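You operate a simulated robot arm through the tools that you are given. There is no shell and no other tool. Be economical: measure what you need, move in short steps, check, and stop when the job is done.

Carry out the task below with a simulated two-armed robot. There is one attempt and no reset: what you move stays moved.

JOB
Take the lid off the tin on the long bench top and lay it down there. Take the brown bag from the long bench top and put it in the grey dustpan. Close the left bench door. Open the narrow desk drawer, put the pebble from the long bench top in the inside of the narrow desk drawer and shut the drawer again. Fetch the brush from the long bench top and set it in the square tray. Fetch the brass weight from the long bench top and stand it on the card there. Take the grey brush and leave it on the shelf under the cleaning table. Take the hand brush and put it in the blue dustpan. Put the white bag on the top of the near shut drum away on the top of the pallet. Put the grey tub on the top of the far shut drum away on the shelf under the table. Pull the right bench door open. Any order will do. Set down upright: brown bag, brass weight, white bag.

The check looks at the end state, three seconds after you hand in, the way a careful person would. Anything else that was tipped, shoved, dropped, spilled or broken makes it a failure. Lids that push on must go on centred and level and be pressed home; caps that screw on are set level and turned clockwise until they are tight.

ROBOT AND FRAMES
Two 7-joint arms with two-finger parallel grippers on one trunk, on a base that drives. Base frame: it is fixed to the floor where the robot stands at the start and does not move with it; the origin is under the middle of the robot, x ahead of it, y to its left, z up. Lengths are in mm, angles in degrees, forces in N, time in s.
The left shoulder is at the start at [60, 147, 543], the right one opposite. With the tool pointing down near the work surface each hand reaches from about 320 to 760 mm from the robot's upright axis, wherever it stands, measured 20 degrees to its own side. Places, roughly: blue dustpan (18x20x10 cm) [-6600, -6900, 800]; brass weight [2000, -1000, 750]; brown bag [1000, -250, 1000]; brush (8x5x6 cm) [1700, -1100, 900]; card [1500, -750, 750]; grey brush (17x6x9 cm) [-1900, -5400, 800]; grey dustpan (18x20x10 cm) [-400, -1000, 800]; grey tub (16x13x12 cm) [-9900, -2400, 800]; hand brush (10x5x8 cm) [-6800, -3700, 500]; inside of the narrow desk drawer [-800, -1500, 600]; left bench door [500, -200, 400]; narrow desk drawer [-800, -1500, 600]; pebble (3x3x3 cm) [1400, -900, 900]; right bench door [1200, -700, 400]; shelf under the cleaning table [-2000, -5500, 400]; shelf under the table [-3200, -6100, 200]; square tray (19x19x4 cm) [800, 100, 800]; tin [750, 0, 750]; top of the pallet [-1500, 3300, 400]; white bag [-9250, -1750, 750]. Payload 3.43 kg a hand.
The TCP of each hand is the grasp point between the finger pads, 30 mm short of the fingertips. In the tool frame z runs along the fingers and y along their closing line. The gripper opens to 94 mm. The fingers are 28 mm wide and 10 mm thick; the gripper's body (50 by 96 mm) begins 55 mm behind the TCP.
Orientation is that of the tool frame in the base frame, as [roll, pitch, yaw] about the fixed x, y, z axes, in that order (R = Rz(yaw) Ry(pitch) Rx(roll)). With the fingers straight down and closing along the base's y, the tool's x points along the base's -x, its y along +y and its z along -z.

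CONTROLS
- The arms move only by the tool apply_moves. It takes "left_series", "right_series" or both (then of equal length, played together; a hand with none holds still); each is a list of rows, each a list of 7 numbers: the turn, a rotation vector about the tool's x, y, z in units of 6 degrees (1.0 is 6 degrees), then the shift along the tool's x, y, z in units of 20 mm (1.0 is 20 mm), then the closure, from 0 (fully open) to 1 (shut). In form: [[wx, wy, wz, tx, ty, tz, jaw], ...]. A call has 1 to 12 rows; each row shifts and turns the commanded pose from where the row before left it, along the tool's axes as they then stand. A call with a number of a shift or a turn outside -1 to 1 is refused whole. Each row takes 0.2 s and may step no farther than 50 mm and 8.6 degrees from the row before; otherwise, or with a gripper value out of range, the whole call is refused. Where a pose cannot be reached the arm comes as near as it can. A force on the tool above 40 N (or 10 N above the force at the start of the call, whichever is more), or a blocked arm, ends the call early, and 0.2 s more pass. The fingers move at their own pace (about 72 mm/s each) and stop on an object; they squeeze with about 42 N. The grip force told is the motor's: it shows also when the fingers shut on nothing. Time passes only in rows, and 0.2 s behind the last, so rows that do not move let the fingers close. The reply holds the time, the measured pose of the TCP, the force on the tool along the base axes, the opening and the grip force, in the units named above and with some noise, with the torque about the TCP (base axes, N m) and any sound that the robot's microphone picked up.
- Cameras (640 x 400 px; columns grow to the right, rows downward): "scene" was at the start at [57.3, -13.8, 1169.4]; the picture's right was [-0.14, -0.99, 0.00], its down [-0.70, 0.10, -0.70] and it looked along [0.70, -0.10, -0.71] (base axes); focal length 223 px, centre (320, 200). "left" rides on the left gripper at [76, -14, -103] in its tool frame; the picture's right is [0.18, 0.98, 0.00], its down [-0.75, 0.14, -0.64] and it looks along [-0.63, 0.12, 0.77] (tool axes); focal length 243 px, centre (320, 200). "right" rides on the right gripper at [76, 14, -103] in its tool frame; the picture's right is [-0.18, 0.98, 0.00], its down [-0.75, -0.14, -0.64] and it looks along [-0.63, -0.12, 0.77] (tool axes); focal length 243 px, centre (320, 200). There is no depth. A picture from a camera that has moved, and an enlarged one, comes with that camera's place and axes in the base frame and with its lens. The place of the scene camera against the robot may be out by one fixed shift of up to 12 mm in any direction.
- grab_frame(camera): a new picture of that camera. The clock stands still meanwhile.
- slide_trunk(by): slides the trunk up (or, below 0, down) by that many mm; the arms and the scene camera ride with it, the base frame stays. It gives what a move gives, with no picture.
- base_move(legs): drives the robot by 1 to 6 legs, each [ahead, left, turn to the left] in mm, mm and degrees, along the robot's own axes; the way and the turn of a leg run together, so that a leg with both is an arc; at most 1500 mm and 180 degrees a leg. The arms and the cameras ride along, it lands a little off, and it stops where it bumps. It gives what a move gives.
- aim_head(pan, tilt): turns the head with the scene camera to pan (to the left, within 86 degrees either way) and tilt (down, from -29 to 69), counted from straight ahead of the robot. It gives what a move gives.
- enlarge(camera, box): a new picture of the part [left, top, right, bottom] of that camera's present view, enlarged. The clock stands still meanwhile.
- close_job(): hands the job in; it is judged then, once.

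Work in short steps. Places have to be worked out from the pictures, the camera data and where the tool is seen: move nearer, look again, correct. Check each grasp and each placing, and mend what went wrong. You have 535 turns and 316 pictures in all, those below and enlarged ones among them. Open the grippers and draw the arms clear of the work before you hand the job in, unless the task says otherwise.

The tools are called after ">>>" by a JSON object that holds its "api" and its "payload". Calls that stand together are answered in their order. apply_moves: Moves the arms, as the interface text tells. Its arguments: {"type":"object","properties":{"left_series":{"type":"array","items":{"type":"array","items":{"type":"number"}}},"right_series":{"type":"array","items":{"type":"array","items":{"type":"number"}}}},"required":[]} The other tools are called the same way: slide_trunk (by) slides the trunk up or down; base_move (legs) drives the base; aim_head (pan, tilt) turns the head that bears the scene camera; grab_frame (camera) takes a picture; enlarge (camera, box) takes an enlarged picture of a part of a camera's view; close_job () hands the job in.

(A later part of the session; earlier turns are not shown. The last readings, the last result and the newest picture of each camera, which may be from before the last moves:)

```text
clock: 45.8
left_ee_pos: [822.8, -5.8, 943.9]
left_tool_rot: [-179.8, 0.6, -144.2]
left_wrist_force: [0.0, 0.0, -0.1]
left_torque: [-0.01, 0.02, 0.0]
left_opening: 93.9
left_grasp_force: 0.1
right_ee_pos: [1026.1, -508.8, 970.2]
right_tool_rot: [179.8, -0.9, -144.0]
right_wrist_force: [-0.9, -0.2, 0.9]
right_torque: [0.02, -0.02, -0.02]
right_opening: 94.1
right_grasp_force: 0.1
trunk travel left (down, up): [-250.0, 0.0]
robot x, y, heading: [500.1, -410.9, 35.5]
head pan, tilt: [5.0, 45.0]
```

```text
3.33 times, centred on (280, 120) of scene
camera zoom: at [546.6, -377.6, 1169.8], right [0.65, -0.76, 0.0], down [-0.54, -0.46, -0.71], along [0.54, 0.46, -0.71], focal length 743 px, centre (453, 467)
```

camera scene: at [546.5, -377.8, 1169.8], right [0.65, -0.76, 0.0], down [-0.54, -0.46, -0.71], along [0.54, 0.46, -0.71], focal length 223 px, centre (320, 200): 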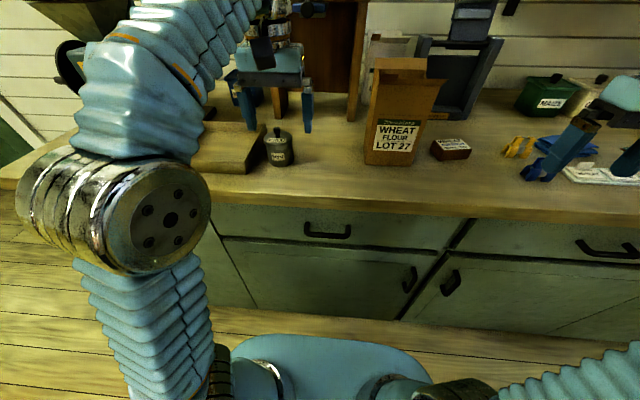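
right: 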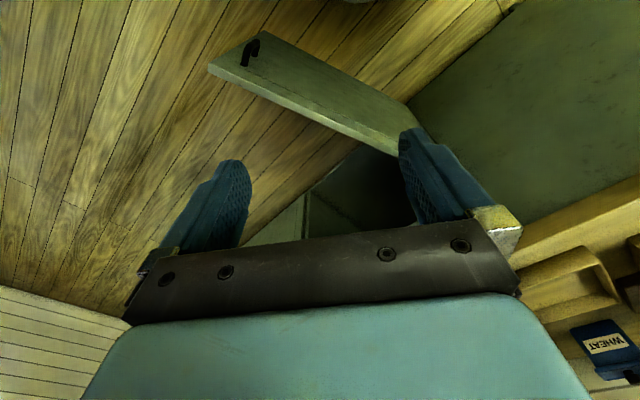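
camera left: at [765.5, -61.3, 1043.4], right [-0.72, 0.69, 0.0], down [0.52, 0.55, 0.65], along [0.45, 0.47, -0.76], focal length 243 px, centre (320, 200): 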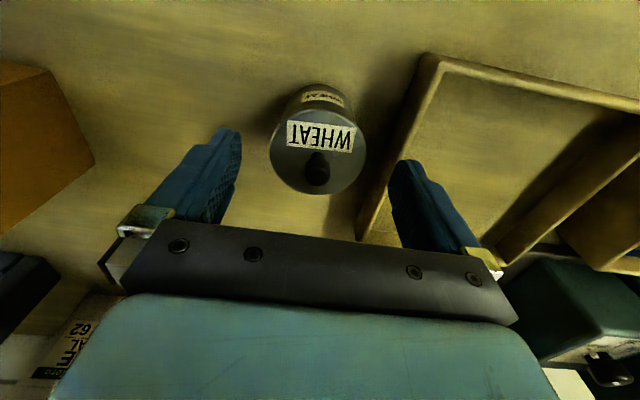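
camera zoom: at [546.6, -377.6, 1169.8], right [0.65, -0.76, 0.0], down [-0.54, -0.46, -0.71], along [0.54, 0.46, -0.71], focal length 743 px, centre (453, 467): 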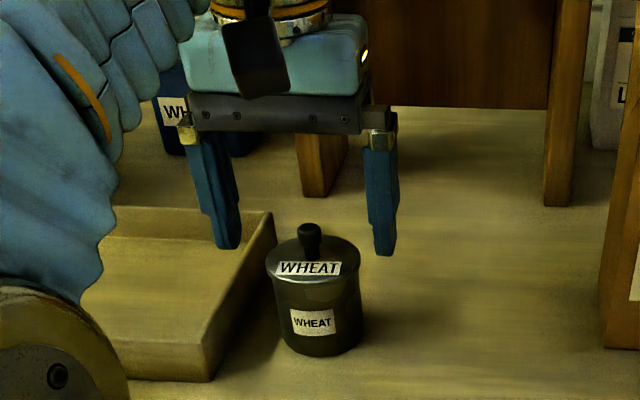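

Knob aligned at the fingertips; lower 6 mm more and close.

>>> {"api": "apply_moves", "payload": {"left_series": [[0, 0, 0, -0.05, 0, 0.3, 0], [0, 0, 0, 0, 0, 0, 0.5], [0, 0, 0, 0, 0, 0, 0.8], [0, 0, 0, 0, 0, 0, 1], [0, 0, 0, 0, 0, 0, 1], [0, 0, 0, 0, 0, 0, 1]]}}

>>> {"api": "grab_frame", "payload": {"camera": "left"}}

```text
clock: 47.2
left_ee_pos: [822.2, -4.1, 935.9]
left_tool_rot: [-179.9, 0.5, -144.3]
left_wrist_force: [0.1, 0.4, -0.5]
left_torque: [-0.01, 0.0, 0.01]
left_opening: 14.0
left_grasp_force: 41.8
right_ee_pos: [1025.5, -507.3, 970.7]
right_tool_rot: [179.7, -0.8, -144.0]
right_wrist_force: [-0.2, 0.2, -0.1]
right_torque: [0.01, 0.01, -0.02]
right_opening: 94.1
right_grasp_force: 0.1
trunk travel left (down, up): [-250.0, 0.0]
robot x, y, heading: [502.5, -410.2, 35.7]
head pan, tilt: [5.0, 45.0]
heard: snap
```

```text
286 pictures are left
camera left: at [766.3, -60.5, 1037.3], right [-0.72, 0.69, 0.0], down [0.52, 0.55, 0.65], along [0.45, 0.47, -0.76], focal length 243 px, centre (320, 200)
```

left: 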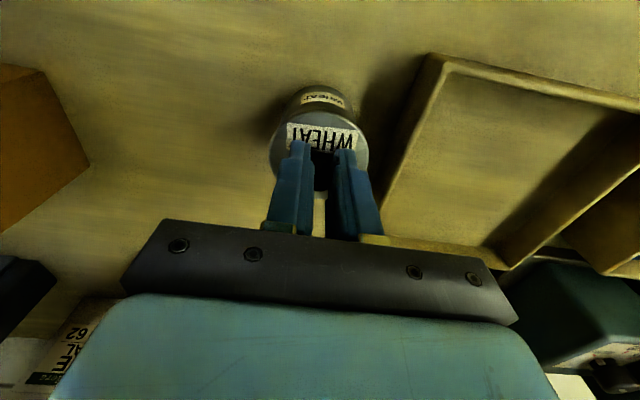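

Knob gripped (14 mm). Lift slowly.

>>> {"api": "apply_moves", "payload": {"left_series": [[0, 0, 0, 0, 0, -0.25, 1], [0, 0, 0, 0, 0, -0.25, 1], [0, 0, 0, 0, 0, -0.5, 1], [0, 0, 0, 0, 0, 0, 1]]}}

>>> {"api": "enlarge", "payload": {"camera": "scene", "box": [200, 60, 360, 180]}}

```text
clock: 48.2
left_ee_pos: [823.4, -3.8, 956.3]
left_tool_rot: [-179.9, 0.4, -144.3]
left_wrist_force: [0.2, -0.8, -0.9]
left_torque: [-0.03, -0.01, -0.01]
left_opening: 13.9
left_grasp_force: 42.3
right_ee_pos: [1025.4, -507.2, 971.2]
right_tool_rot: [179.7, -0.8, -144.0]
right_wrist_force: [-0.8, -0.3, -0.7]
right_torque: [0.02, -0.02, 0.02]
right_opening: 94.1
right_grasp_force: 0.1
trunk travel left (down, up): [-250.0, 0.0]
robot x, y, heading: [501.3, -410.3, 35.6]
head pan, tilt: [5.0, 45.0]
```

```text
3.33 times, centred on (280, 120) of scene
camera zoom: at [546.6, -377.6, 1169.8], right [0.65, -0.76, 0.0], down [-0.54, -0.46, -0.71], along [0.54, 0.46, -0.71], focal length 743 px, centre (453, 467)
```

zoom: 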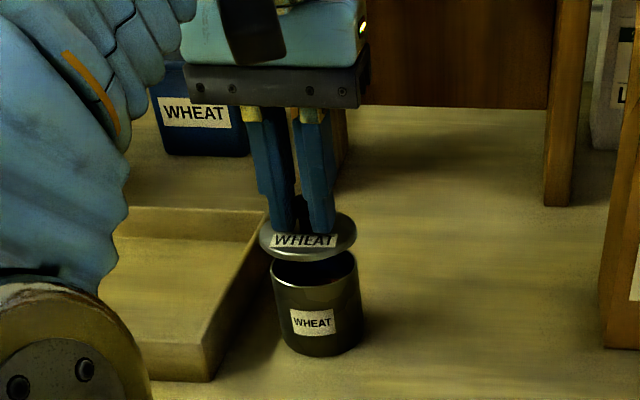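

Lid is off. Raise a bit, shift 110 mm to the right (free bench between tin and bag), then lower.

>>> {"api": "apply_moves", "payload": {"left_series": [[0, 0, 0, 0, 0, -1, 1], [0, 0, 0, 0.2, -1, 0, 1], [0, 0, 0, 0.2, -1, 0, 1], [0, 0, 0, 0.2, -1, 0, 1], [0, 0, 0, 0.2, -1, 0, 1], [0, 0, 0, 0.2, -1, 0, 1], [0, 0, 0, 0, -0.5, 0.5, 1], [0, 0, 0, 0, 0, 1, 1], [0, 0, 0, 0, 0, 1, 1], [0, 0, 0, 0, 0, 1, 1]]}}

>>> {"api": "enlarge", "payload": {"camera": "scene", "box": [200, 60, 440, 200]}}

```text
clock: 50.4
left_ee_pos: [852.5, -95.3, 899.2]
left_tool_rot: [-179.9, 0.7, -144.3]
left_wrist_force: [0.0, -0.9, 0.1]
left_torque: [0.02, 0.03, 0.01]
left_opening: 14.3
left_grasp_force: 42.0
left hand out of reach, approached as far as the arm can: row 1, 6
right_ee_pos: [1026.5, -508.0, 971.1]
right_tool_rot: [179.7, -0.7, -144.0]
right_wrist_force: [0.1, 0.0, 0.0]
right_torque: [-0.01, -0.01, -0.02]
right_opening: 94.0
right_grasp_force: 0.0
trunk travel left (down, up): [-250.0, 0.0]
robot x, y, heading: [503.4, -409.1, 35.3]
head pan, tilt: [5.0, 45.0]
```

```text
2.67 times, centred on (320, 130) of scene
camera zoom: at [546.6, -377.7, 1169.9], right [0.65, -0.76, 0.0], down [-0.54, -0.46, -0.71], along [0.54, 0.46, -0.71], focal length 594 px, centre (320, 387)
```

zoom: 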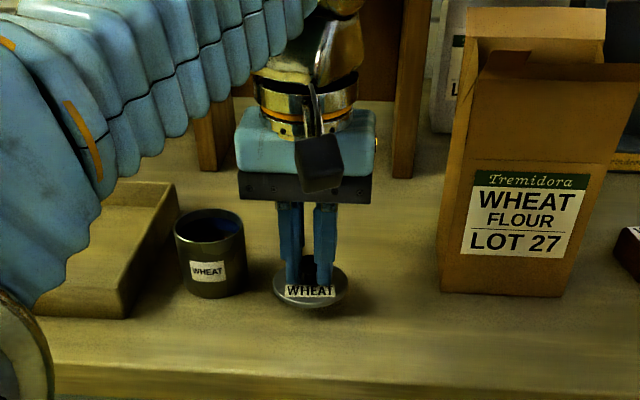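

Lower in 5 mm steps until contact.

>>> {"api": "apply_moves", "payload": {"left_series": [[0, 0, 0, 0, 0, 0.25, 1], [0, 0, 0, 0, 0, 0.25, 1], [0, 0, 0, 0, 0, 0.2, 1], [0, 0, 0, 0, 0, 0, 1]]}}

```text
clock: 51.4
left_ee_pos: [853.6, -94.2, 884.5]
left_tool_rot: [-179.9, 0.6, -144.3]
left_wrist_force: [-0.6, 0.2, -0.6]
left_torque: [-0.01, -0.01, -0.01]
left_opening: 14.3
left_grasp_force: 41.9
right_ee_pos: [1025.5, -508.5, 971.1]
right_tool_rot: [179.7, -0.9, -144.0]
right_wrist_force: [-1.0, 0.6, 0.4]
right_torque: [-0.01, -0.02, 0.01]
right_opening: 93.9
right_grasp_force: 0.1
trunk travel left (down, up): [-250.0, 0.0]
robot x, y, heading: [504.2, -407.6, 35.5]
head pan, tilt: [5.0, 45.0]
```

>>> {"api": "apply_moves", "payload": {"left_series": [[0, 0, 0, 0, 0, 0.15, 1], [0, 0, 0, 0, 0, 0.15, 1], [0, 0, 0, 0, 0, 0.15, 1], [0, 0, 0, 0, 0, 0, 1]]}}

>>> {"api": "enlarge", "payload": {"camera": "scene", "box": [250, 100, 400, 200]}}

```text
clock: 52.1
left_ee_pos: [852.8, -94.4, 883.6]
left_tool_rot: [-179.4, 1.4, -144.4]
left_wrist_force: [-1.7, -1.5, 16.8]
left_torque: [-0.13, 0.35, 0.02]
left_opening: 14.0
left_grasp_force: 41.4
right_ee_pos: [1025.1, -508.7, 972.2]
right_tool_rot: [179.7, -0.7, -144.1]
right_wrist_force: [-0.2, -0.7, 0.9]
right_torque: [-0.03, -0.02, 0.0]
right_opening: 93.9
right_grasp_force: 0.1
trunk travel left (down, up): [-250.0, 0.0]
robot x, y, heading: [503.3, -410.1, 35.6]
head pan, tilt: [5.0, 45.0]
stopped in row 3 (left hand): the force on the tool passed its limit at 43 N (the readings are from after the stop); the commanded pose is now the measured one
```

```text
4.00 times, centred on (325, 150) of scene
camera zoom: at [545.8, -378.5, 1169.9], right [0.65, -0.76, 0.0], down [-0.54, -0.46, -0.71], along [0.54, 0.46, -0.71], focal length 892 px, centre (300, 400)
```

zoom: 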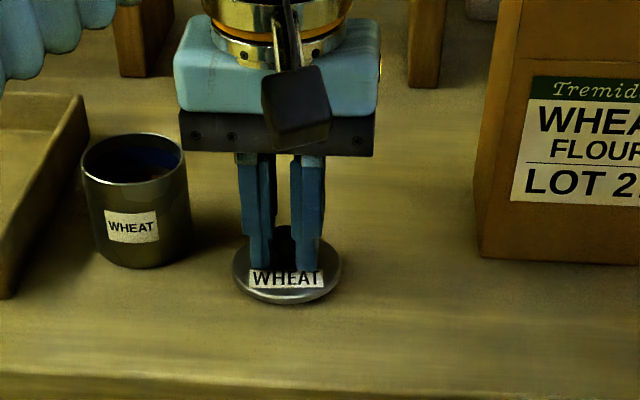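

Lid is on the bench. Release and lift.

>>> {"api": "apply_moves", "payload": {"left_series": [[0, 0, 0, 0, 0, 0, 0.6], [0, 0, 0, 0, 0, 0, 0.6], [0, 0, 0, 0, 0, -0.5, 0.5], [0, 0, 0, 0, 0, -1, 0], [0, 0, 0, 0, 0, -1, 0], [0, 0, 0, 0, 0, -1, 0]]}}

>>> {"api": "enlarge", "payload": {"camera": "scene", "box": [220, 60, 440, 200]}}

```text
clock: 53.5
left_ee_pos: [852.4, -94.8, 952.1]
left_tool_rot: [-179.6, 1.2, -144.3]
left_wrist_force: [-0.6, 1.1, -0.3]
left_torque: [0.03, 0.06, -0.01]
left_opening: 93.7
left_grasp_force: 0.0
right_ee_pos: [1025.2, -507.5, 970.8]
right_tool_rot: [179.6, -0.8, -144.0]
right_wrist_force: [0.0, 0.7, 0.4]
right_torque: [-0.01, -0.02, 0.02]
right_opening: 93.9
right_grasp_force: 0.2
trunk travel left (down, up): [-250.0, 0.0]
robot x, y, heading: [503.6, -413.3, 35.6]
head pan, tilt: [5.0, 45.0]
```

```text
2.86 times, centred on (330, 130) of scene
camera zoom: at [546.6, -377.6, 1169.8], right [0.65, -0.76, 0.0], down [-0.54, -0.46, -0.71], along [0.54, 0.46, -0.71], focal length 637 px, centre (291, 400)
```

zoom: 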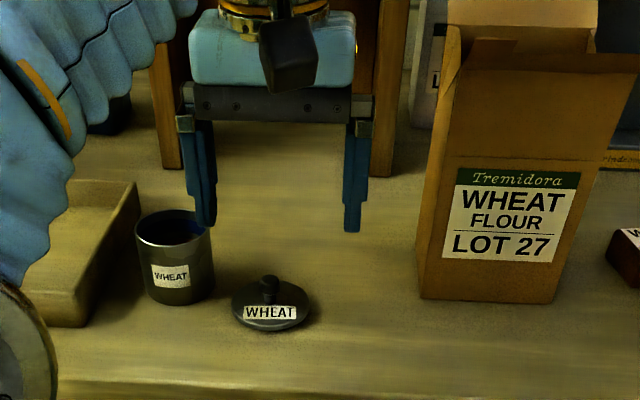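

Lid is safely down. Back away from the bench and drive right to inspect the far end.

>>> {"api": "base_move", "payload": {"legs": [[-280, 0, 0], [0, -1000, 0]]}}

>>> {"api": "aim_head", "payload": {"pan": -5, "tilt": 35}}

>>> {"api": "grab_frame", "payload": {"camera": "scene"}}

```text
clock: 60.2
left_ee_pos: [1207.0, -1067.2, 952.1]
left_tool_rot: [-179.7, 1.2, -144.7]
left_wrist_force: [-0.4, 0.7, 0.0]
left_torque: [0.04, 0.0, -0.03]
left_opening: 93.9
left_grasp_force: 0.1
right_ee_pos: [1375.4, -1482.8, 970.2]
right_tool_rot: [179.6, -0.7, -144.5]
right_wrist_force: [-1.1, 0.5, -0.4]
right_torque: [0.0, 0.0, -0.01]
right_opening: 94.0
right_grasp_force: 0.2
trunk travel left (down, up): [-250.0, 0.0]
robot x, y, heading: [855.5, -1380.3, 35.1]
head pan, tilt: [5.0, 45.0]
```

```text
clock: 61.0
left_ee_pos: [1206.2, -1067.9, 952.8]
left_tool_rot: [-179.6, 1.0, -144.7]
left_wrist_force: [0.0, 0.0, 0.6]
left_torque: [0.04, 0.03, 0.01]
left_opening: 93.9
left_grasp_force: 0.0
right_ee_pos: [1376.7, -1482.3, 972.1]
right_tool_rot: [179.6, -0.9, -144.4]
right_wrist_force: [-0.1, 0.2, 0.6]
right_torque: [0.0, 0.01, 0.02]
right_opening: 94.0
right_grasp_force: 0.1
trunk travel left (down, up): [-250.0, 0.0]
robot x, y, heading: [856.4, -1380.1, 35.1]
head pan, tilt: [-5.0, 35.0]
```

```text
281 pictures are left
camera scene: at [912.5, -1356.7, 1184.6], right [0.5, -0.86, 0.0], down [-0.5, -0.29, -0.82], along [0.71, 0.41, -0.57], focal length 223 px, centre (320, 200)
```

scene: 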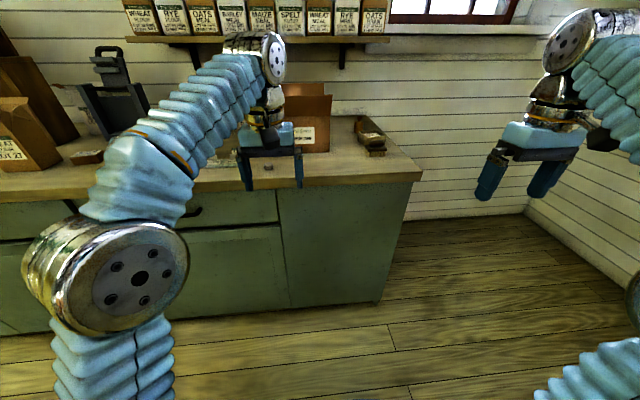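

>>> {"api": "enlarge", "payload": {"camera": "scene", "box": [240, 70, 440, 195]}}

>>> {"api": "grab_frame", "payload": {"camera": "left"}}

```text
3.20 times, centred on (340, 132) of scene
camera zoom: at [912.5, -1356.7, 1184.6], right [0.5, -0.86, 0.0], down [-0.5, -0.29, -0.82], along [0.71, 0.41, -0.57], focal length 713 px, centre (256, 416)
```

zoom: 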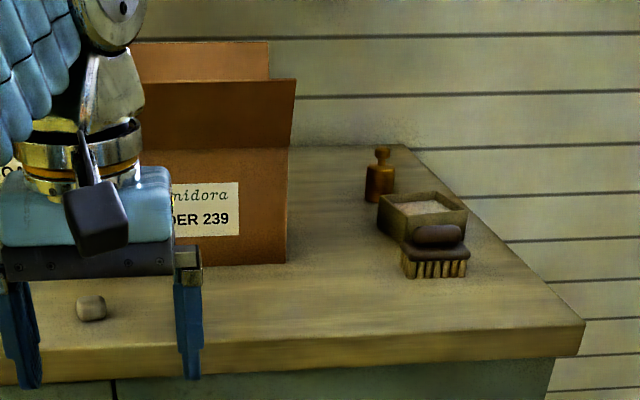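

```text
279 pictures are left
camera left: at [1148.6, -1124.2, 1051.7], right [-0.72, 0.7, -0.01], down [0.52, 0.55, 0.66], along [0.46, 0.46, -0.75], focal length 243 px, centre (320, 200)
```

left: 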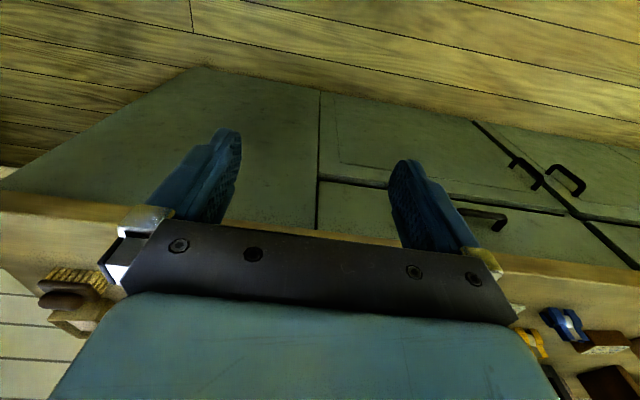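

Brass weight ≈(1909,−986), brush ≈(1705,−1140), both near the bench's right end; picking from that end looks easiest. Pull the left hand back and check free floor on the right.

>>> {"api": "apply_moves", "payload": {"left_series": [[0, 0, 0, 1, 0, -0.3, 0], [0, 0, 0, 1, 0, -0.3, 0], [0, 0, 0, 1, 0, -0.3, 0], [0, 0, 0, 1, 0, -0.3, 0], [0, 0, 0, 1, 0, -0.3, 0], [0, 0, 0, 1, 0, -0.3, 0], [0, 0, 0, 1, 0, -0.2, 0], [0, 0, 0, 1, 0, 0, 0]]}}

>>> {"api": "aim_head", "payload": {"pan": -60, "tilt": 40}}

>>> {"api": "grab_frame", "payload": {"camera": "scene"}}

```text
clock: 62.8
left_ee_pos: [1075.0, -1160.9, 988.2]
left_tool_rot: [-179.6, 1.0, -144.7]
left_wrist_force: [0.2, -0.5, 0.3]
left_torque: [-0.02, -0.01, -0.02]
left_opening: 94.0
left_grasp_force: 0.0
right_ee_pos: [1377.1, -1482.5, 970.9]
right_tool_rot: [179.8, -0.8, -144.4]
right_wrist_force: [0.1, -0.6, 0.8]
right_torque: [0.0, 0.01, 0.01]
right_opening: 94.0
right_grasp_force: 0.0
trunk travel left (down, up): [-250.0, 0.0]
robot x, y, heading: [855.9, -1379.4, 35.1]
head pan, tilt: [-5.0, 35.0]
```

```text
clock: 64.0
left_ee_pos: [1074.7, -1162.0, 988.6]
left_tool_rot: [-179.6, 1.1, -144.7]
left_wrist_force: [0.4, 0.2, 0.0]
left_torque: [0.02, -0.02, 0.0]
left_opening: 94.1
left_grasp_force: 0.0
right_ee_pos: [1376.5, -1482.6, 971.7]
right_tool_rot: [179.7, -0.8, -144.4]
right_wrist_force: [-0.3, 0.1, -0.3]
right_torque: [-0.01, 0.02, -0.01]
right_opening: 93.9
right_grasp_force: 0.1
trunk travel left (down, up): [-250.0, 0.0]
robot x, y, heading: [855.7, -1379.0, 35.1]
head pan, tilt: [-60.0, 40.0]
```

```text
278 pictures are left
camera scene: at [913.6, -1436.7, 1177.1], right [-0.42, -0.91, 0.0], down [-0.58, 0.27, -0.77], along [0.7, -0.32, -0.64], focal length 223 px, centre (320, 200)
```

scene: 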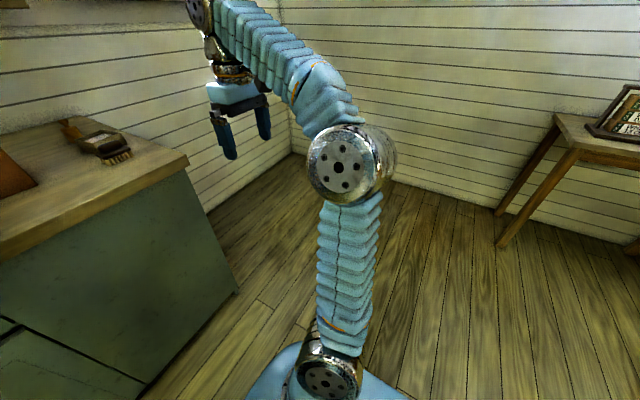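

Floor is free. Drive right, turn to face along the bench, and sidle in to its right end.

>>> {"api": "base_move", "payload": {"legs": [[0, -850, 0], [0, 0, 90.6], [0, -930, 0]]}}

>>> {"api": "aim_head", "payload": {"pan": 0, "tilt": 40}}

>>> {"api": "grab_frame", "payload": {"camera": "scene"}}

```text
clock: 76.8
left_ee_pos: [1884.3, -1305.5, 990.5]
left_tool_rot: [-179.3, 1.2, -54.0]
left_wrist_force: [-0.9, 0.3, -0.1]
left_torque: [0.0, 0.03, 0.0]
left_opening: 93.9
left_grasp_force: 0.2
right_ee_pos: [2195.5, -1004.0, 970.5]
right_tool_rot: [179.4, -1.1, -52.5]
right_wrist_force: [-10.1, -17.8, -5.1]
right_torque: [1.11, -0.39, -0.76]
right_opening: 83.5
right_grasp_force: 0.1
trunk travel left (down, up): [-250.0, 0.0]
robot x, y, heading: [2108.0, -1517.5, 126.0]
head pan, tilt: [-60.0, 40.0]
stopped in leg 3: the robot was blocked; the commanded pose is now the measured one
```

```text
clock: 78.1
left_ee_pos: [1883.8, -1305.1, 988.8]
left_tool_rot: [-179.4, 1.2, -53.9]
left_wrist_force: [0.0, 0.5, -0.3]
left_torque: [0.0, 0.05, 0.01]
left_opening: 94.1
left_grasp_force: 0.1
right_ee_pos: [2195.6, -1002.8, 970.9]
right_tool_rot: [179.6, -1.0, -52.5]
right_wrist_force: [-13.9, -13.3, -0.2]
right_torque: [0.85, -1.0, -0.33]
right_opening: 82.8
right_grasp_force: 0.1
trunk travel left (down, up): [-250.0, 0.0]
robot x, y, heading: [2109.7, -1521.9, 126.3]
head pan, tilt: [0.0, 40.0]
```

```text
277 pictures are left
camera scene: at [2081.4, -1482.3, 1177.1], right [0.81, 0.59, 0.0], down [0.38, -0.52, -0.77], along [-0.45, 0.62, -0.64], focal length 223 px, centre (320, 200)
```

scene: 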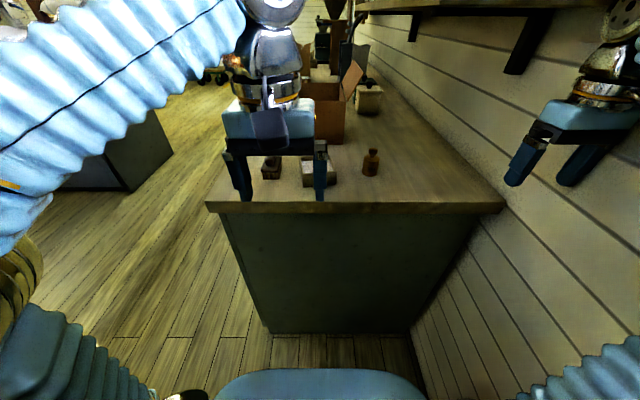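

The right fingers brushed the wall; I move that hand inward to line up with the weight, and look.

>>> {"api": "apply_moves", "payload": {"right_series": [[0, 0, 0, 0, 1, 0, 0], [0, 0, 0, 0, 1, 0, 0], [0, 0, 0, 0, 1, 0, 0], [0, 0, 0, 0, 1, 0, 0], [0, 0, 0, 0, 1, 0, 0], [0, 0, 0, 0, 1, 0, 0], [0, 0, 0, 0, 1, 0, 0], [0, 0, 0, 0, 1, 0, 0], [0, 0, 0, 0, 1, 0, 0], [0, 0, 0, 0, 1, 0, 0], [0, 0, 0, -1, 1, 0, 0], [0, 0, 0, -1, 0, 0, 0]]}}

>>> {"api": "grab_frame", "payload": {"camera": "right"}}

>>> {"api": "enlarge", "payload": {"camera": "scene", "box": [200, 80, 440, 230]}}

```text
clock: 80.7
left_ee_pos: [1884.9, -1302.6, 988.6]
left_tool_rot: [-179.5, 1.2, -54.1]
left_wrist_force: [0.1, 0.6, -0.3]
left_torque: [0.04, -0.01, -0.02]
left_opening: 94.0
left_grasp_force: 0.1
right_ee_pos: [1997.9, -1101.1, 970.6]
right_tool_rot: [179.3, -1.2, -52.7]
right_wrist_force: [0.1, -0.7, -0.2]
right_torque: [0.01, 0.0, 0.04]
right_opening: 93.6
right_grasp_force: 0.1
trunk travel left (down, up): [-250.0, 0.0]
robot x, y, heading: [2108.6, -1518.0, 125.9]
head pan, tilt: [0.0, 40.0]
```

```text
276 pictures are left
camera right: at [2033.7, -1168.2, 1075.3], right [-0.89, -0.45, 0.01], down [-0.35, 0.7, 0.62], along [-0.28, 0.56, -0.78], focal length 243 px, centre (320, 200)
```

right: 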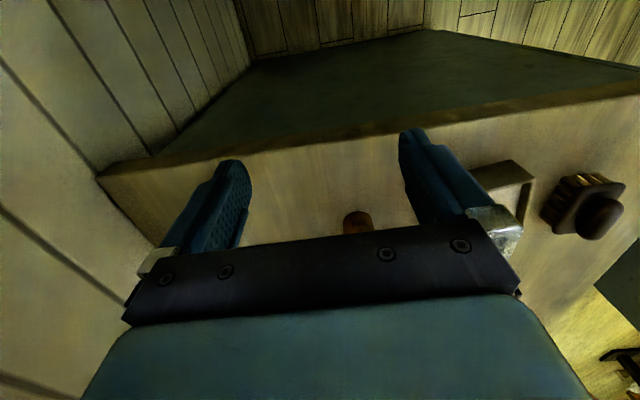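

```text
2.67 times, centred on (320, 155) of scene
camera zoom: at [2083.4, -1479.1, 1177.1], right [0.81, 0.59, 0.0], down [0.38, -0.52, -0.77], along [-0.45, 0.62, -0.64], focal length 594 px, centre (320, 320)
```

zoom: 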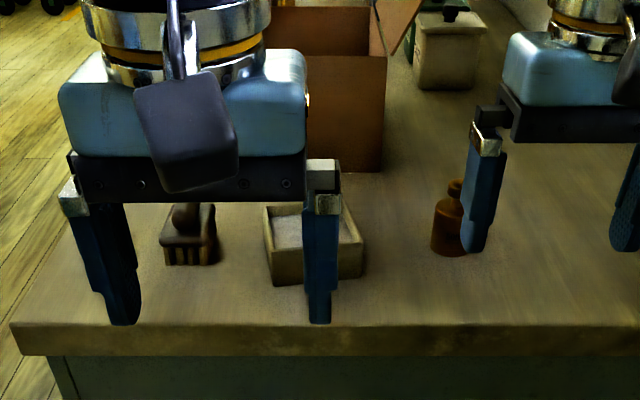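

Weight ≈(1897,−985). Advance the right hand 120 mm toward it at this height and look.

>>> {"api": "apply_moves", "payload": {"right_series": [[0, 0, 0, -1, 0.1, 0, 0], [0, 0, 0, -1, 0.1, 0, 0], [0, 0, 0, -1, 0.1, 0, 0], [0, 0, 0, -1, 0.1, 0, 0], [0, 0, 0, -1, 0.1, 0, 0], [0, 0, 0, -1, 0.1, 0, 0]]}}

>>> {"api": "grab_frame", "payload": {"camera": "right"}}

```text
clock: 82.3
left_ee_pos: [1893.3, -1320.2, 995.2]
left_tool_rot: [-179.3, 1.9, -54.3]
left_wrist_force: [0.0, -0.2, 0.7]
left_torque: [0.05, 0.01, 0.01]
left_opening: 94.0
left_grasp_force: 0.0
right_ee_pos: [1961.8, -1087.2, 990.7]
right_tool_rot: [179.2, 1.7, -50.9]
right_wrist_force: [-0.3, -0.6, -0.4]
right_torque: [-0.02, 0.03, -0.04]
right_opening: 94.0
right_grasp_force: 0.1
right hand out of reach, approached as far as the arm can: row 3, 4, 5, 6
trunk travel left (down, up): [-250.0, 0.0]
robot x, y, heading: [2115.9, -1526.5, 125.3]
head pan, tilt: [0.0, 40.0]
stopped in row 6 (right hand): the arm was blocked; the commanded pose is now the measured one
```

```text
274 pictures are left
camera right: at [2002.4, -1156.9, 1091.1], right [-0.88, -0.48, 0.02], down [-0.35, 0.66, 0.66], along [-0.33, 0.58, -0.75], focal length 243 px, centre (320, 200)
```

right: 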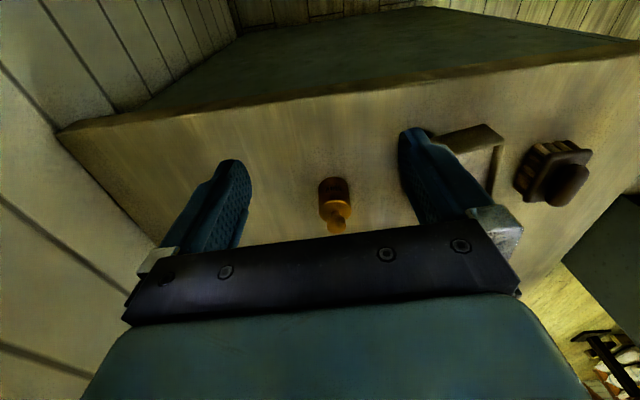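

The right elbow is pinched by the wall. I shift the base 200 mm away from the wall and a bit nearer to the bench end.

>>> {"api": "base_move", "payload": {"legs": [[0, 200, 0.5], [65, 0, 0]]}}

>>> {"api": "grab_frame", "payload": {"camera": "right"}}

>>> {"api": "grab_frame", "payload": {"camera": "scene"}}

```text
clock: 84.5
left_ee_pos: [1683.8, -1369.6, 986.4]
left_tool_rot: [-179.5, 0.8, -53.4]
left_wrist_force: [-0.4, 0.0, -0.2]
left_torque: [0.0, 0.01, -0.04]
left_opening: 93.8
left_grasp_force: 0.1
right_ee_pos: [1750.6, -1128.9, 970.9]
right_tool_rot: [179.3, -0.5, -51.1]
right_wrist_force: [0.0, -0.1, 0.2]
right_torque: [-0.01, 0.03, -0.01]
right_opening: 93.8
right_grasp_force: 0.1
trunk travel left (down, up): [-250.0, 0.0]
robot x, y, heading: [1909.1, -1588.8, 126.3]
head pan, tilt: [0.0, 40.0]
```

```text
273 pictures are left
camera right: at [1788.6, -1196.0, 1075.0], right [-0.88, -0.47, 0.01], down [-0.36, 0.69, 0.63], along [-0.31, 0.55, -0.77], focal length 243 px, centre (320, 200)
```

right: 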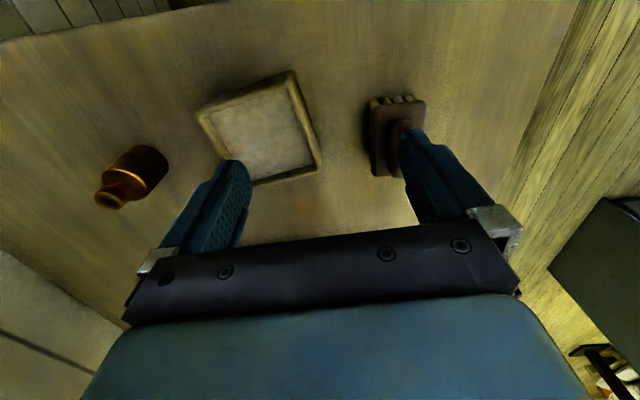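

```text
272 pictures are left
camera scene: at [1886.5, -1547.9, 1177.1], right [0.8, 0.59, 0.0], down [0.38, -0.52, -0.77], along [-0.46, 0.62, -0.64], focal length 223 px, centre (320, 200)
```

scene: 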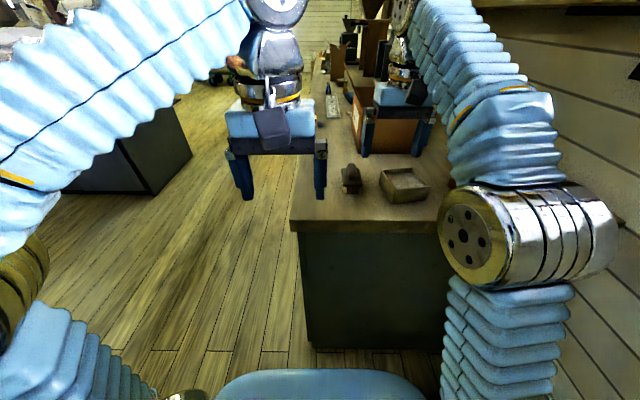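

Weight triangulates to (1886,−991), top ≈909. Sidestep the right hand ~192 mm right, 23 mm ahead.

>>> {"api": "apply_moves", "payload": {"right_series": [[0, 0, 0, -0.1, -0.96, 0, 0], [0, 0, 0, -0.1, -0.96, 0, 0], [0, 0, 0, -0.1, -0.96, 0, 0], [0, 0, 0, -0.1, -0.96, 0, 0], [0, 0, 0, -0.1, -0.96, 0, 0], [0, 0, 0, -0.1, -0.96, 0, 0], [0, 0, 0, -0.1, -0.96, 0, 0], [0, 0, 0, -0.1, -0.96, 0, 0], [0, 0, 0, -0.1, -0.96, 0, 0], [0, 0, 0, -0.2, -0.96, 0, 0]]}}

>>> {"api": "grab_frame", "payload": {"camera": "right"}}

```text
clock: 86.7
left_ee_pos: [1683.9, -1369.5, 986.7]
left_tool_rot: [-179.6, 0.8, -53.5]
left_wrist_force: [-0.7, -0.3, 0.1]
left_torque: [-0.02, 0.01, 0.02]
left_opening: 93.9
left_grasp_force: 0.1
right_ee_pos: [1833.9, -1049.1, 965.2]
right_tool_rot: [179.3, -0.1, -51.1]
right_wrist_force: [-0.5, 0.0, -0.9]
right_torque: [0.01, 0.03, 0.01]
right_opening: 94.0
right_grasp_force: 0.0
right hand out of reach, approached as far as the arm can: row 3, 5, 7, 8, 9, 10
trunk travel left (down, up): [-250.0, 0.0]
robot x, y, heading: [1908.3, -1591.9, 126.4]
head pan, tilt: [0.0, 40.0]
```

```text
271 pictures are left
camera right: at [1872.9, -1116.5, 1067.9], right [-0.88, -0.47, 0.01], down [-0.36, 0.68, 0.64], along [-0.31, 0.56, -0.77], focal length 243 px, centre (320, 200)
```

right: 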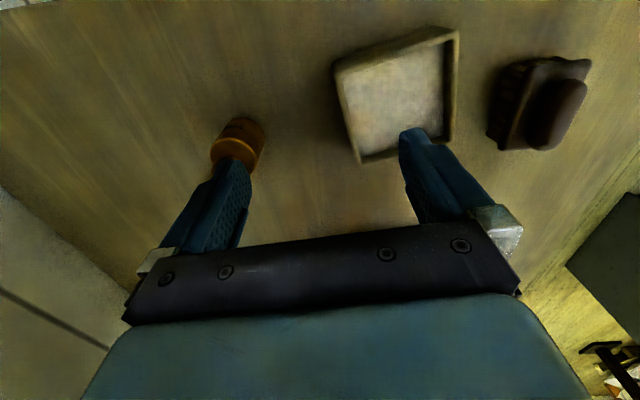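

At the reach limit. I pull the hand back, turn the base 15° right so the shoulder faces the weight, then come in low with fingers straddling.

>>> {"api": "apply_moves", "payload": {"right_series": [[0, 0, 0, 1, 0, 0, 0], [0, 0, 0, 1, 0, 0, 0], [0, 0, 0, 1, 0, 0, 0], [0, 0, 0, 1, 0, 0, 0], [0, 0, 0, 1, 0, 0, 0], [0, 0, 0, 1, 0, 0, 0]]}}

>>> {"api": "base_move", "payload": {"legs": [[0, 0, -15]]}}

>>> {"api": "grab_frame", "payload": {"camera": "right"}}

```text
clock: 88.1
left_ee_pos: [1683.0, -1368.4, 987.4]
left_tool_rot: [-179.6, 0.8, -53.4]
left_wrist_force: [-0.5, -0.1, -0.7]
left_torque: [-0.02, -0.02, 0.01]
left_opening: 93.9
left_grasp_force: 0.1
right_ee_pos: [1911.2, -1143.8, 968.2]
right_tool_rot: [179.2, -0.6, -51.2]
right_wrist_force: [-0.7, -0.2, 0.1]
right_torque: [-0.04, 0.0, -0.01]
right_opening: 94.1
right_grasp_force: 0.0
trunk travel left (down, up): [-250.0, 0.0]
robot x, y, heading: [1908.1, -1596.4, 126.5]
head pan, tilt: [0.0, 40.0]
```

```text
clock: 89.4
left_ee_pos: [1748.7, -1316.9, 986.6]
left_tool_rot: [-179.6, 0.7, -68.5]
left_wrist_force: [-1.2, 0.3, 0.7]
left_torque: [0.0, 0.01, -0.02]
left_opening: 94.1
left_grasp_force: 0.1
right_ee_pos: [2027.7, -1159.1, 968.2]
right_tool_rot: [179.2, -0.6, -66.1]
right_wrist_force: [-0.7, 0.5, -0.9]
right_torque: [0.01, 0.03, -0.01]
right_opening: 94.0
right_grasp_force: 0.1
trunk travel left (down, up): [-250.0, 0.0]
robot x, y, heading: [1912.1, -1590.5, 111.3]
head pan, tilt: [0.0, 40.0]
```

```text
270 pictures are left
camera right: at [2046.2, -1232.4, 1071.1], right [-0.97, -0.23, 0.01], down [-0.17, 0.76, 0.63], along [-0.15, 0.61, -0.77], focal length 243 px, centre (320, 200)
```

right: 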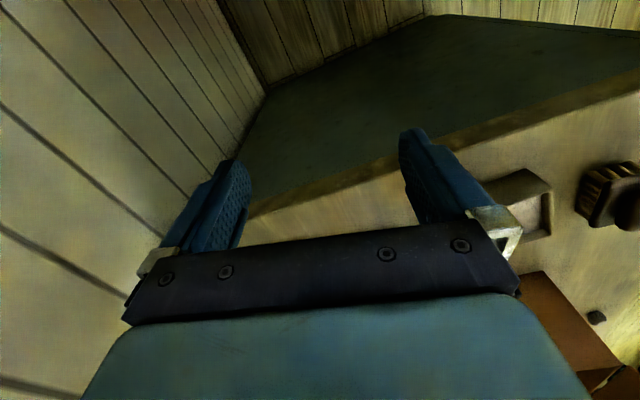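

Lower to z≈893 off the bench end while moving 61 mm left, then slide ahead to straddle the weight.

>>> {"api": "apply_moves", "payload": {"right_series": [[0, 0, 0, 0, 0.77, 0.95, 0], [0, 0, 0, 0, 0.77, 0.95, 0], [0, 0, 0, 0, 0.77, 0.95, 0], [0, 0, 0, 0, 0.77, 0.9, 0], [0, 0, 0, -1, 0, 0, 0], [0, 0, 0, -1, 0, 0, 0], [0, 0, 0, -1, 0, 0, 0], [0, 0, 0, -1, 0, 0, 0], [0, 0, 0, -1, 0, 0, 0]]}}

>>> {"api": "grab_frame", "payload": {"camera": "right"}}

```text
clock: 91.4
left_ee_pos: [1748.5, -1316.9, 987.6]
left_tool_rot: [-179.5, 0.9, -68.5]
left_wrist_force: [-0.2, -0.9, 0.0]
left_torque: [-0.02, 0.02, 0.0]
left_opening: 94.1
left_grasp_force: 0.0
right_ee_pos: [1929.6, -1090.1, 893.9]
right_tool_rot: [179.2, -0.6, -66.1]
right_wrist_force: [0.0, 0.1, 0.3]
right_torque: [0.0, 0.01, -0.01]
right_opening: 94.0
right_grasp_force: 0.0
trunk travel left (down, up): [-250.0, 0.0]
robot x, y, heading: [1914.0, -1590.5, 111.3]
head pan, tilt: [0.0, 40.0]
```

```text
269 pictures are left
camera right: at [1948.2, -1165.8, 996.1], right [-0.97, -0.23, 0.01], down [-0.17, 0.76, 0.63], along [-0.15, 0.61, -0.77], focal length 243 px, centre (320, 200)
```

right: 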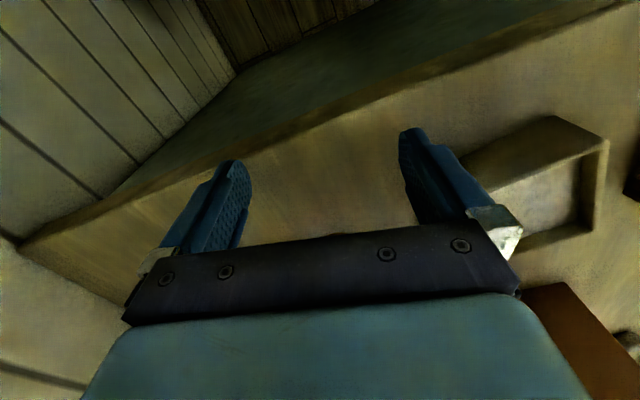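

>>> {"api": "apply_moves", "payload": {"right_series": [[0, 0, 0, -1, 0, 0, 0], [0, 0, 0, -1, 0, 0, 0], [0, 0, 0, -1, 0, 0, 0], [0, 0, 0, -1, 0, 0, 0]]}}

>>> {"api": "grab_frame", "payload": {"camera": "right"}}

>>> {"api": "grab_frame", "payload": {"camera": "scene"}}

```text
clock: 92.4
left_ee_pos: [1748.8, -1317.8, 988.6]
left_tool_rot: [-179.6, 0.8, -68.6]
left_wrist_force: [-0.6, -0.3, 0.0]
left_torque: [0.0, 0.01, -0.02]
left_opening: 94.0
left_grasp_force: 0.1
right_ee_pos: [1897.9, -1019.3, 892.0]
right_tool_rot: [179.1, -0.7, -66.1]
right_wrist_force: [0.6, 0.0, 0.0]
right_torque: [0.01, 0.01, -0.04]
right_opening: 93.7
right_grasp_force: 0.1
trunk travel left (down, up): [-250.0, 0.0]
robot x, y, heading: [1911.4, -1587.8, 111.2]
head pan, tilt: [0.0, 40.0]
```

```text
268 pictures are left
camera right: at [1916.8, -1093.6, 995.4], right [-0.97, -0.23, 0.01], down [-0.17, 0.76, 0.63], along [-0.16, 0.61, -0.77], focal length 243 px, centre (320, 200)
```

right: 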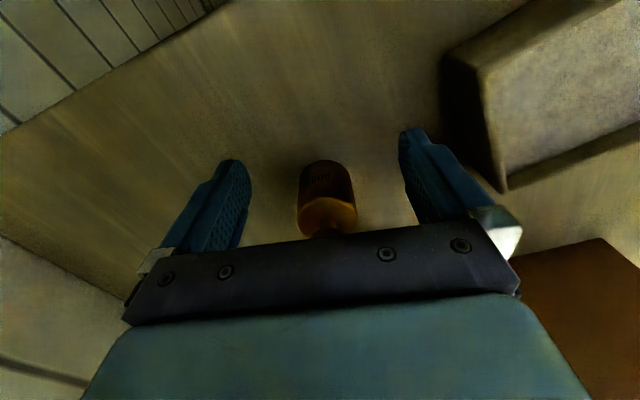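

```text
267 pictures are left
camera scene: at [1899.1, -1540.9, 1177.1], right [0.93, 0.37, 0.0], down [0.23, -0.6, -0.77], along [-0.28, 0.71, -0.64], focal length 223 px, centre (320, 200)
```

scene: 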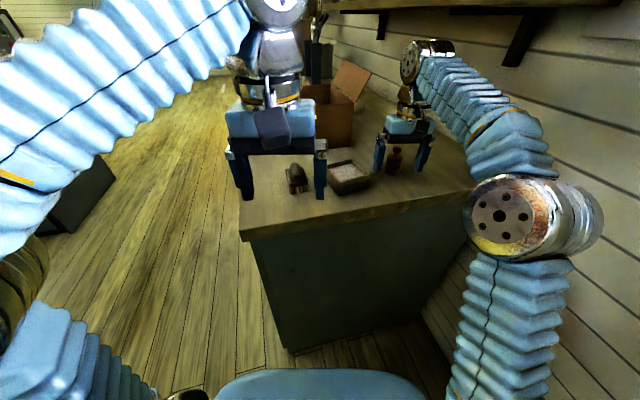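

Weight centred between the fingers. Advance 30 mm and close.

>>> {"api": "apply_moves", "payload": {"right_series": [[0, 0, 0, -0.75, 0, 0.1, 0], [0, 0, 0, -0.75, 0, 0.1, 0], [0, 0, 0, 0, 0, 0, 0.5], [0, 0, 0, 0, 0, 0, 1], [0, 0, 0, 0, 0, 0, 1], [0, 0, 0, 0, 0, 0, 1]]}}

>>> {"api": "grab_frame", "payload": {"camera": "right"}}

```text
clock: 93.8
left_ee_pos: [1748.6, -1316.2, 985.9]
left_tool_rot: [-179.6, 0.8, -68.5]
left_wrist_force: [0.6, -0.4, 1.4]
left_torque: [0.01, -0.01, 0.01]
left_opening: 94.0
left_grasp_force: 0.1
right_ee_pos: [1884.2, -991.4, 887.9]
right_tool_rot: [179.2, -0.6, -66.1]
right_wrist_force: [0.6, 2.1, 0.6]
right_torque: [0.1, -0.09, -0.01]
right_opening: 40.0
right_grasp_force: 41.7
trunk travel left (down, up): [-250.0, 0.0]
robot x, y, heading: [1912.8, -1589.1, 111.3]
head pan, tilt: [0.0, 40.0]
```

```text
266 pictures are left
camera right: at [1904.3, -1065.7, 990.6], right [-0.97, -0.23, 0.01], down [-0.17, 0.76, 0.63], along [-0.15, 0.61, -0.77], focal length 243 px, centre (320, 200)
```

right: 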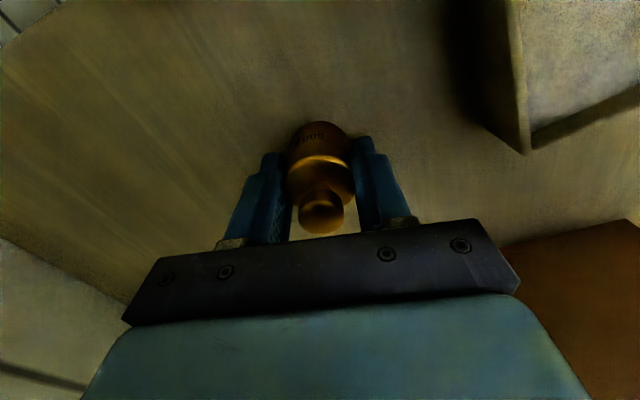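

Gripped at 40 mm. Lift 70 mm and draw back.

>>> {"api": "apply_moves", "payload": {"right_series": [[0, 0, 0, 0, 0, -1, 1], [0, 0, 0, 0, 0, -1, 1], [0, 0, 0, 0, 0, -1, 1], [0, 0, 0, 1, 0, -0.5, 1], [0, 0, 0, 1, 0, 0, 1], [0, 0, 0, 1, 0, 0, 1], [0, 0, 0, 1, 0, 0, 1], [0, 0, 0, 1, 0, 0, 1], [0, 0, 0, 1, 0, 0, 1], [0, 0, 0, 1, 0, 0, 1], [0, 0, 0, 1, 0, 0, 1]]}}

>>> {"api": "grab_frame", "payload": {"camera": "scene"}}

>>> {"api": "grab_frame", "payload": {"camera": "left"}}

```text
clock: 96.2
left_ee_pos: [1747.6, -1316.0, 985.8]
left_tool_rot: [-179.6, 0.8, -68.5]
left_wrist_force: [0.6, -0.5, -0.2]
left_torque: [-0.02, 0.01, 0.01]
left_opening: 93.8
left_grasp_force: 0.1
right_ee_pos: [1952.3, -1144.2, 925.1]
right_tool_rot: [179.3, -0.6, -66.1]
right_wrist_force: [0.4, 0.4, -4.8]
right_torque: [0.0, -0.02, -0.02]
right_opening: 39.6
right_grasp_force: 41.6
right hand out of reach, approached as far as the arm can: row 2, 3
trunk travel left (down, up): [-250.0, 0.0]
robot x, y, heading: [1913.8, -1587.6, 111.3]
head pan, tilt: [0.0, 40.0]
```

```text
265 pictures are left
camera scene: at [1899.0, -1540.5, 1177.1], right [0.93, 0.37, 0.0], down [0.23, -0.6, -0.77], along [-0.28, 0.71, -0.64], focal length 223 px, centre (320, 200)
```

scene: 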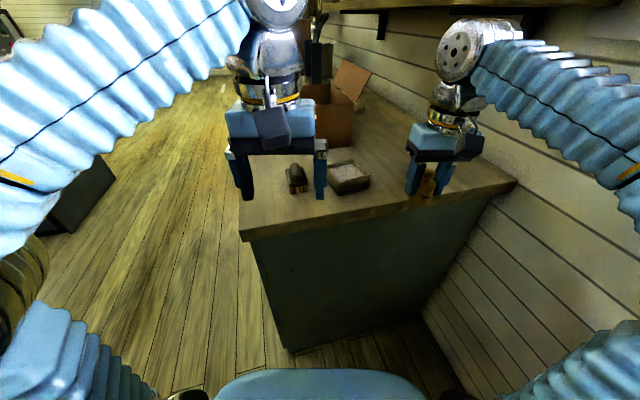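

```text
264 pictures are left
camera left: at [1787.2, -1383.7, 1087.2], right [-0.85, -0.53, -0.01], down [-0.41, 0.64, 0.65], along [-0.34, 0.56, -0.76], focal length 243 px, centre (320, 200)
```

left: 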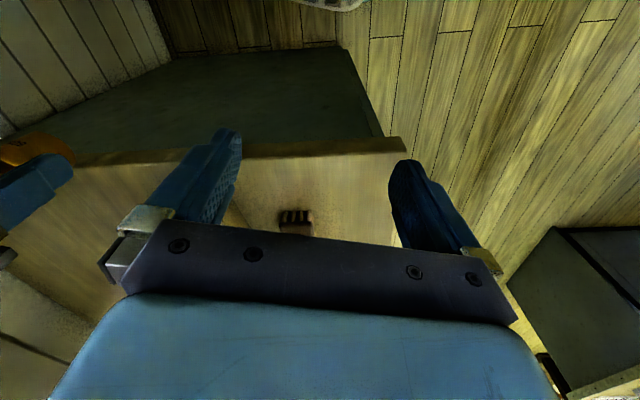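

Now the left hand for the brush: advance, turn 15° to align with the bench, lower slightly, then look.

>>> {"api": "apply_moves", "payload": {"left_series": [[0, 0, -0.5, -1, -0.1, 0.25, 0], [0, 0, -0.5, -1, -0.1, 0.25, 0], [0, 0, -0.5, -1, -0.1, 0.25, 0], [0, 0, -0.5, -1, -0.2, 0.25, 0], [0, 0, -0.4, -1, -0.2, 0.25, 0]]}}

>>> {"api": "grab_frame", "payload": {"camera": "left"}}

```text
clock: 97.4
left_ee_pos: [1714.9, -1220.8, 962.2]
left_tool_rot: [-179.4, 0.7, -54.0]
left_wrist_force: [-1.0, -0.2, -0.9]
left_torque: [-0.01, 0.0, 0.01]
left_opening: 94.1
left_grasp_force: 0.1
right_ee_pos: [1950.9, -1143.5, 925.2]
right_tool_rot: [179.2, -0.6, -66.2]
right_wrist_force: [-0.1, 0.0, -5.2]
right_torque: [0.03, 0.01, -0.02]
right_opening: 39.9
right_grasp_force: 41.6
trunk travel left (down, up): [-250.0, 0.0]
robot x, y, heading: [1912.5, -1591.7, 111.2]
head pan, tilt: [0.0, 40.0]
```

```text
263 pictures are left
camera left: at [1768.9, -1275.5, 1063.3], right [-0.69, -0.73, -0.01], down [-0.56, 0.52, 0.65], along [-0.46, 0.45, -0.76], focal length 243 px, centre (320, 200)
```

left: 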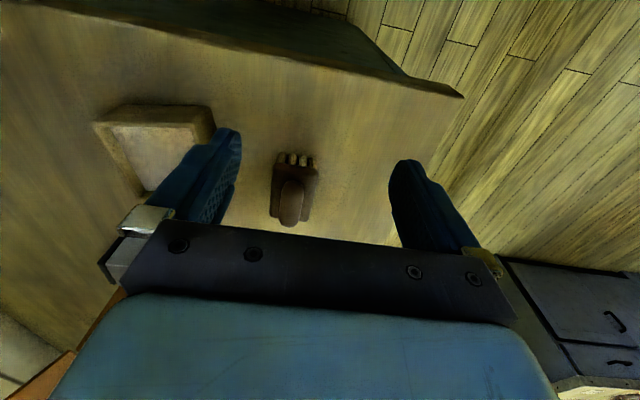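

Brush centre ≈(1687,−1157). Move above it and lower partway with fingers a bit closed.

>>> {"api": "apply_moves", "payload": {"left_series": [[0, 0, 0, -0.85, -0.19, 0, 0.1], [0, 0, 0, -0.85, -0.19, 0, 0.1], [0, 0, 0, -0.85, -0.19, 0, 0.1], [0, 0, 0, -0.85, -0.19, 0, 0.1], [0, 0, 0, 0, 0, 1, 0.1], [0, 0, 0, 0, 0, 0.8, 0.1]]}}

>>> {"api": "grab_frame", "payload": {"camera": "left"}}

```text
clock: 98.8
left_ee_pos: [1694.6, -1172.1, 925.6]
left_tool_rot: [-179.3, 0.5, -54.1]
left_wrist_force: [0.5, 0.3, -0.2]
left_torque: [0.02, 0.02, 0.02]
left_opening: 84.5
left_grasp_force: 0.1
left hand out of reach, approached as far as the arm can: row 4
right_ee_pos: [1952.5, -1142.4, 924.7]
right_tool_rot: [179.2, -0.5, -66.1]
right_wrist_force: [0.9, 0.5, -5.0]
right_torque: [0.0, -0.01, 0.02]
right_opening: 39.5
right_grasp_force: 42.6
trunk travel left (down, up): [-250.0, 0.0]
robot x, y, heading: [1912.1, -1589.6, 111.2]
head pan, tilt: [0.0, 40.0]
```

```text
262 pictures are left
camera left: at [1748.4, -1226.9, 1026.8], right [-0.69, -0.73, -0.01], down [-0.56, 0.52, 0.65], along [-0.46, 0.45, -0.76], focal length 243 px, centre (320, 200)
```

left: 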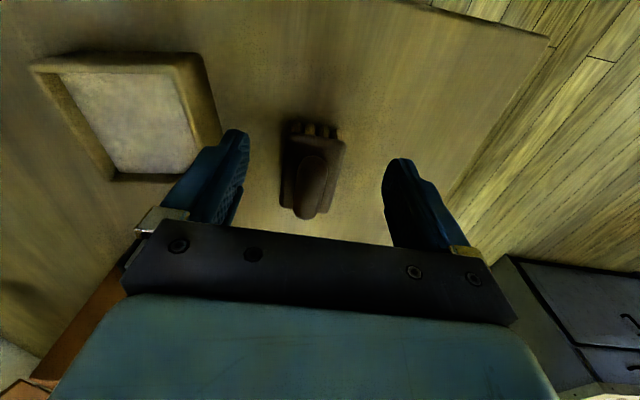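

Lower to z≈890 with 20 mm more ahead, then close.

>>> {"api": "apply_moves", "payload": {"left_series": [[0, 0, 0, -0.5, 0, 0.9, 0.1], [0, 0, 0, -0.5, 0, 0.85, 0.1], [0, 0, 0, 0, 0, 0, 0.5], [0, 0, 0, 0, 0, 0, 1], [0, 0, 0, 0, 0, 0, 1], [0, 0, 0, 0, 0, 0, 1]]}}

>>> {"api": "grab_frame", "payload": {"camera": "left"}}

```text
clock: 100.2
left_ee_pos: [1682.9, -1157.4, 890.3]
left_tool_rot: [-179.4, 0.7, -54.0]
left_wrist_force: [0.6, -0.1, -0.5]
left_torque: [0.01, -0.01, 0.02]
left_opening: 42.9
left_grasp_force: 42.2
right_ee_pos: [1952.3, -1143.1, 925.5]
right_tool_rot: [179.2, -0.6, -66.2]
right_wrist_force: [-0.4, -0.8, -4.5]
right_torque: [0.02, -0.02, -0.02]
right_opening: 39.5
right_grasp_force: 41.7
trunk travel left (down, up): [-250.0, 0.0]
robot x, y, heading: [1911.9, -1590.6, 111.6]
head pan, tilt: [0.0, 40.0]
```

```text
261 pictures are left
camera left: at [1736.3, -1210.4, 991.2], right [-0.69, -0.73, -0.01], down [-0.56, 0.52, 0.65], along [-0.46, 0.45, -0.76], focal length 243 px, centre (320, 200)
```

left: 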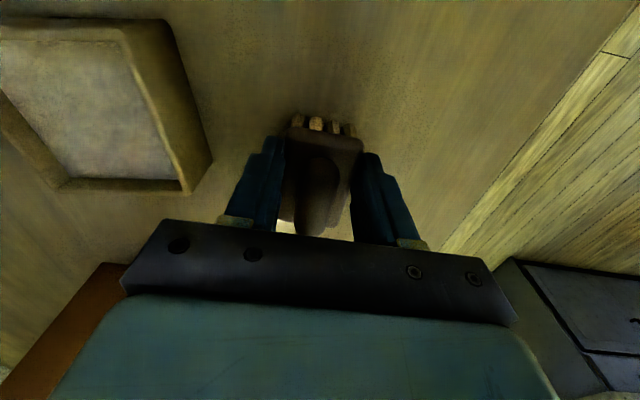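

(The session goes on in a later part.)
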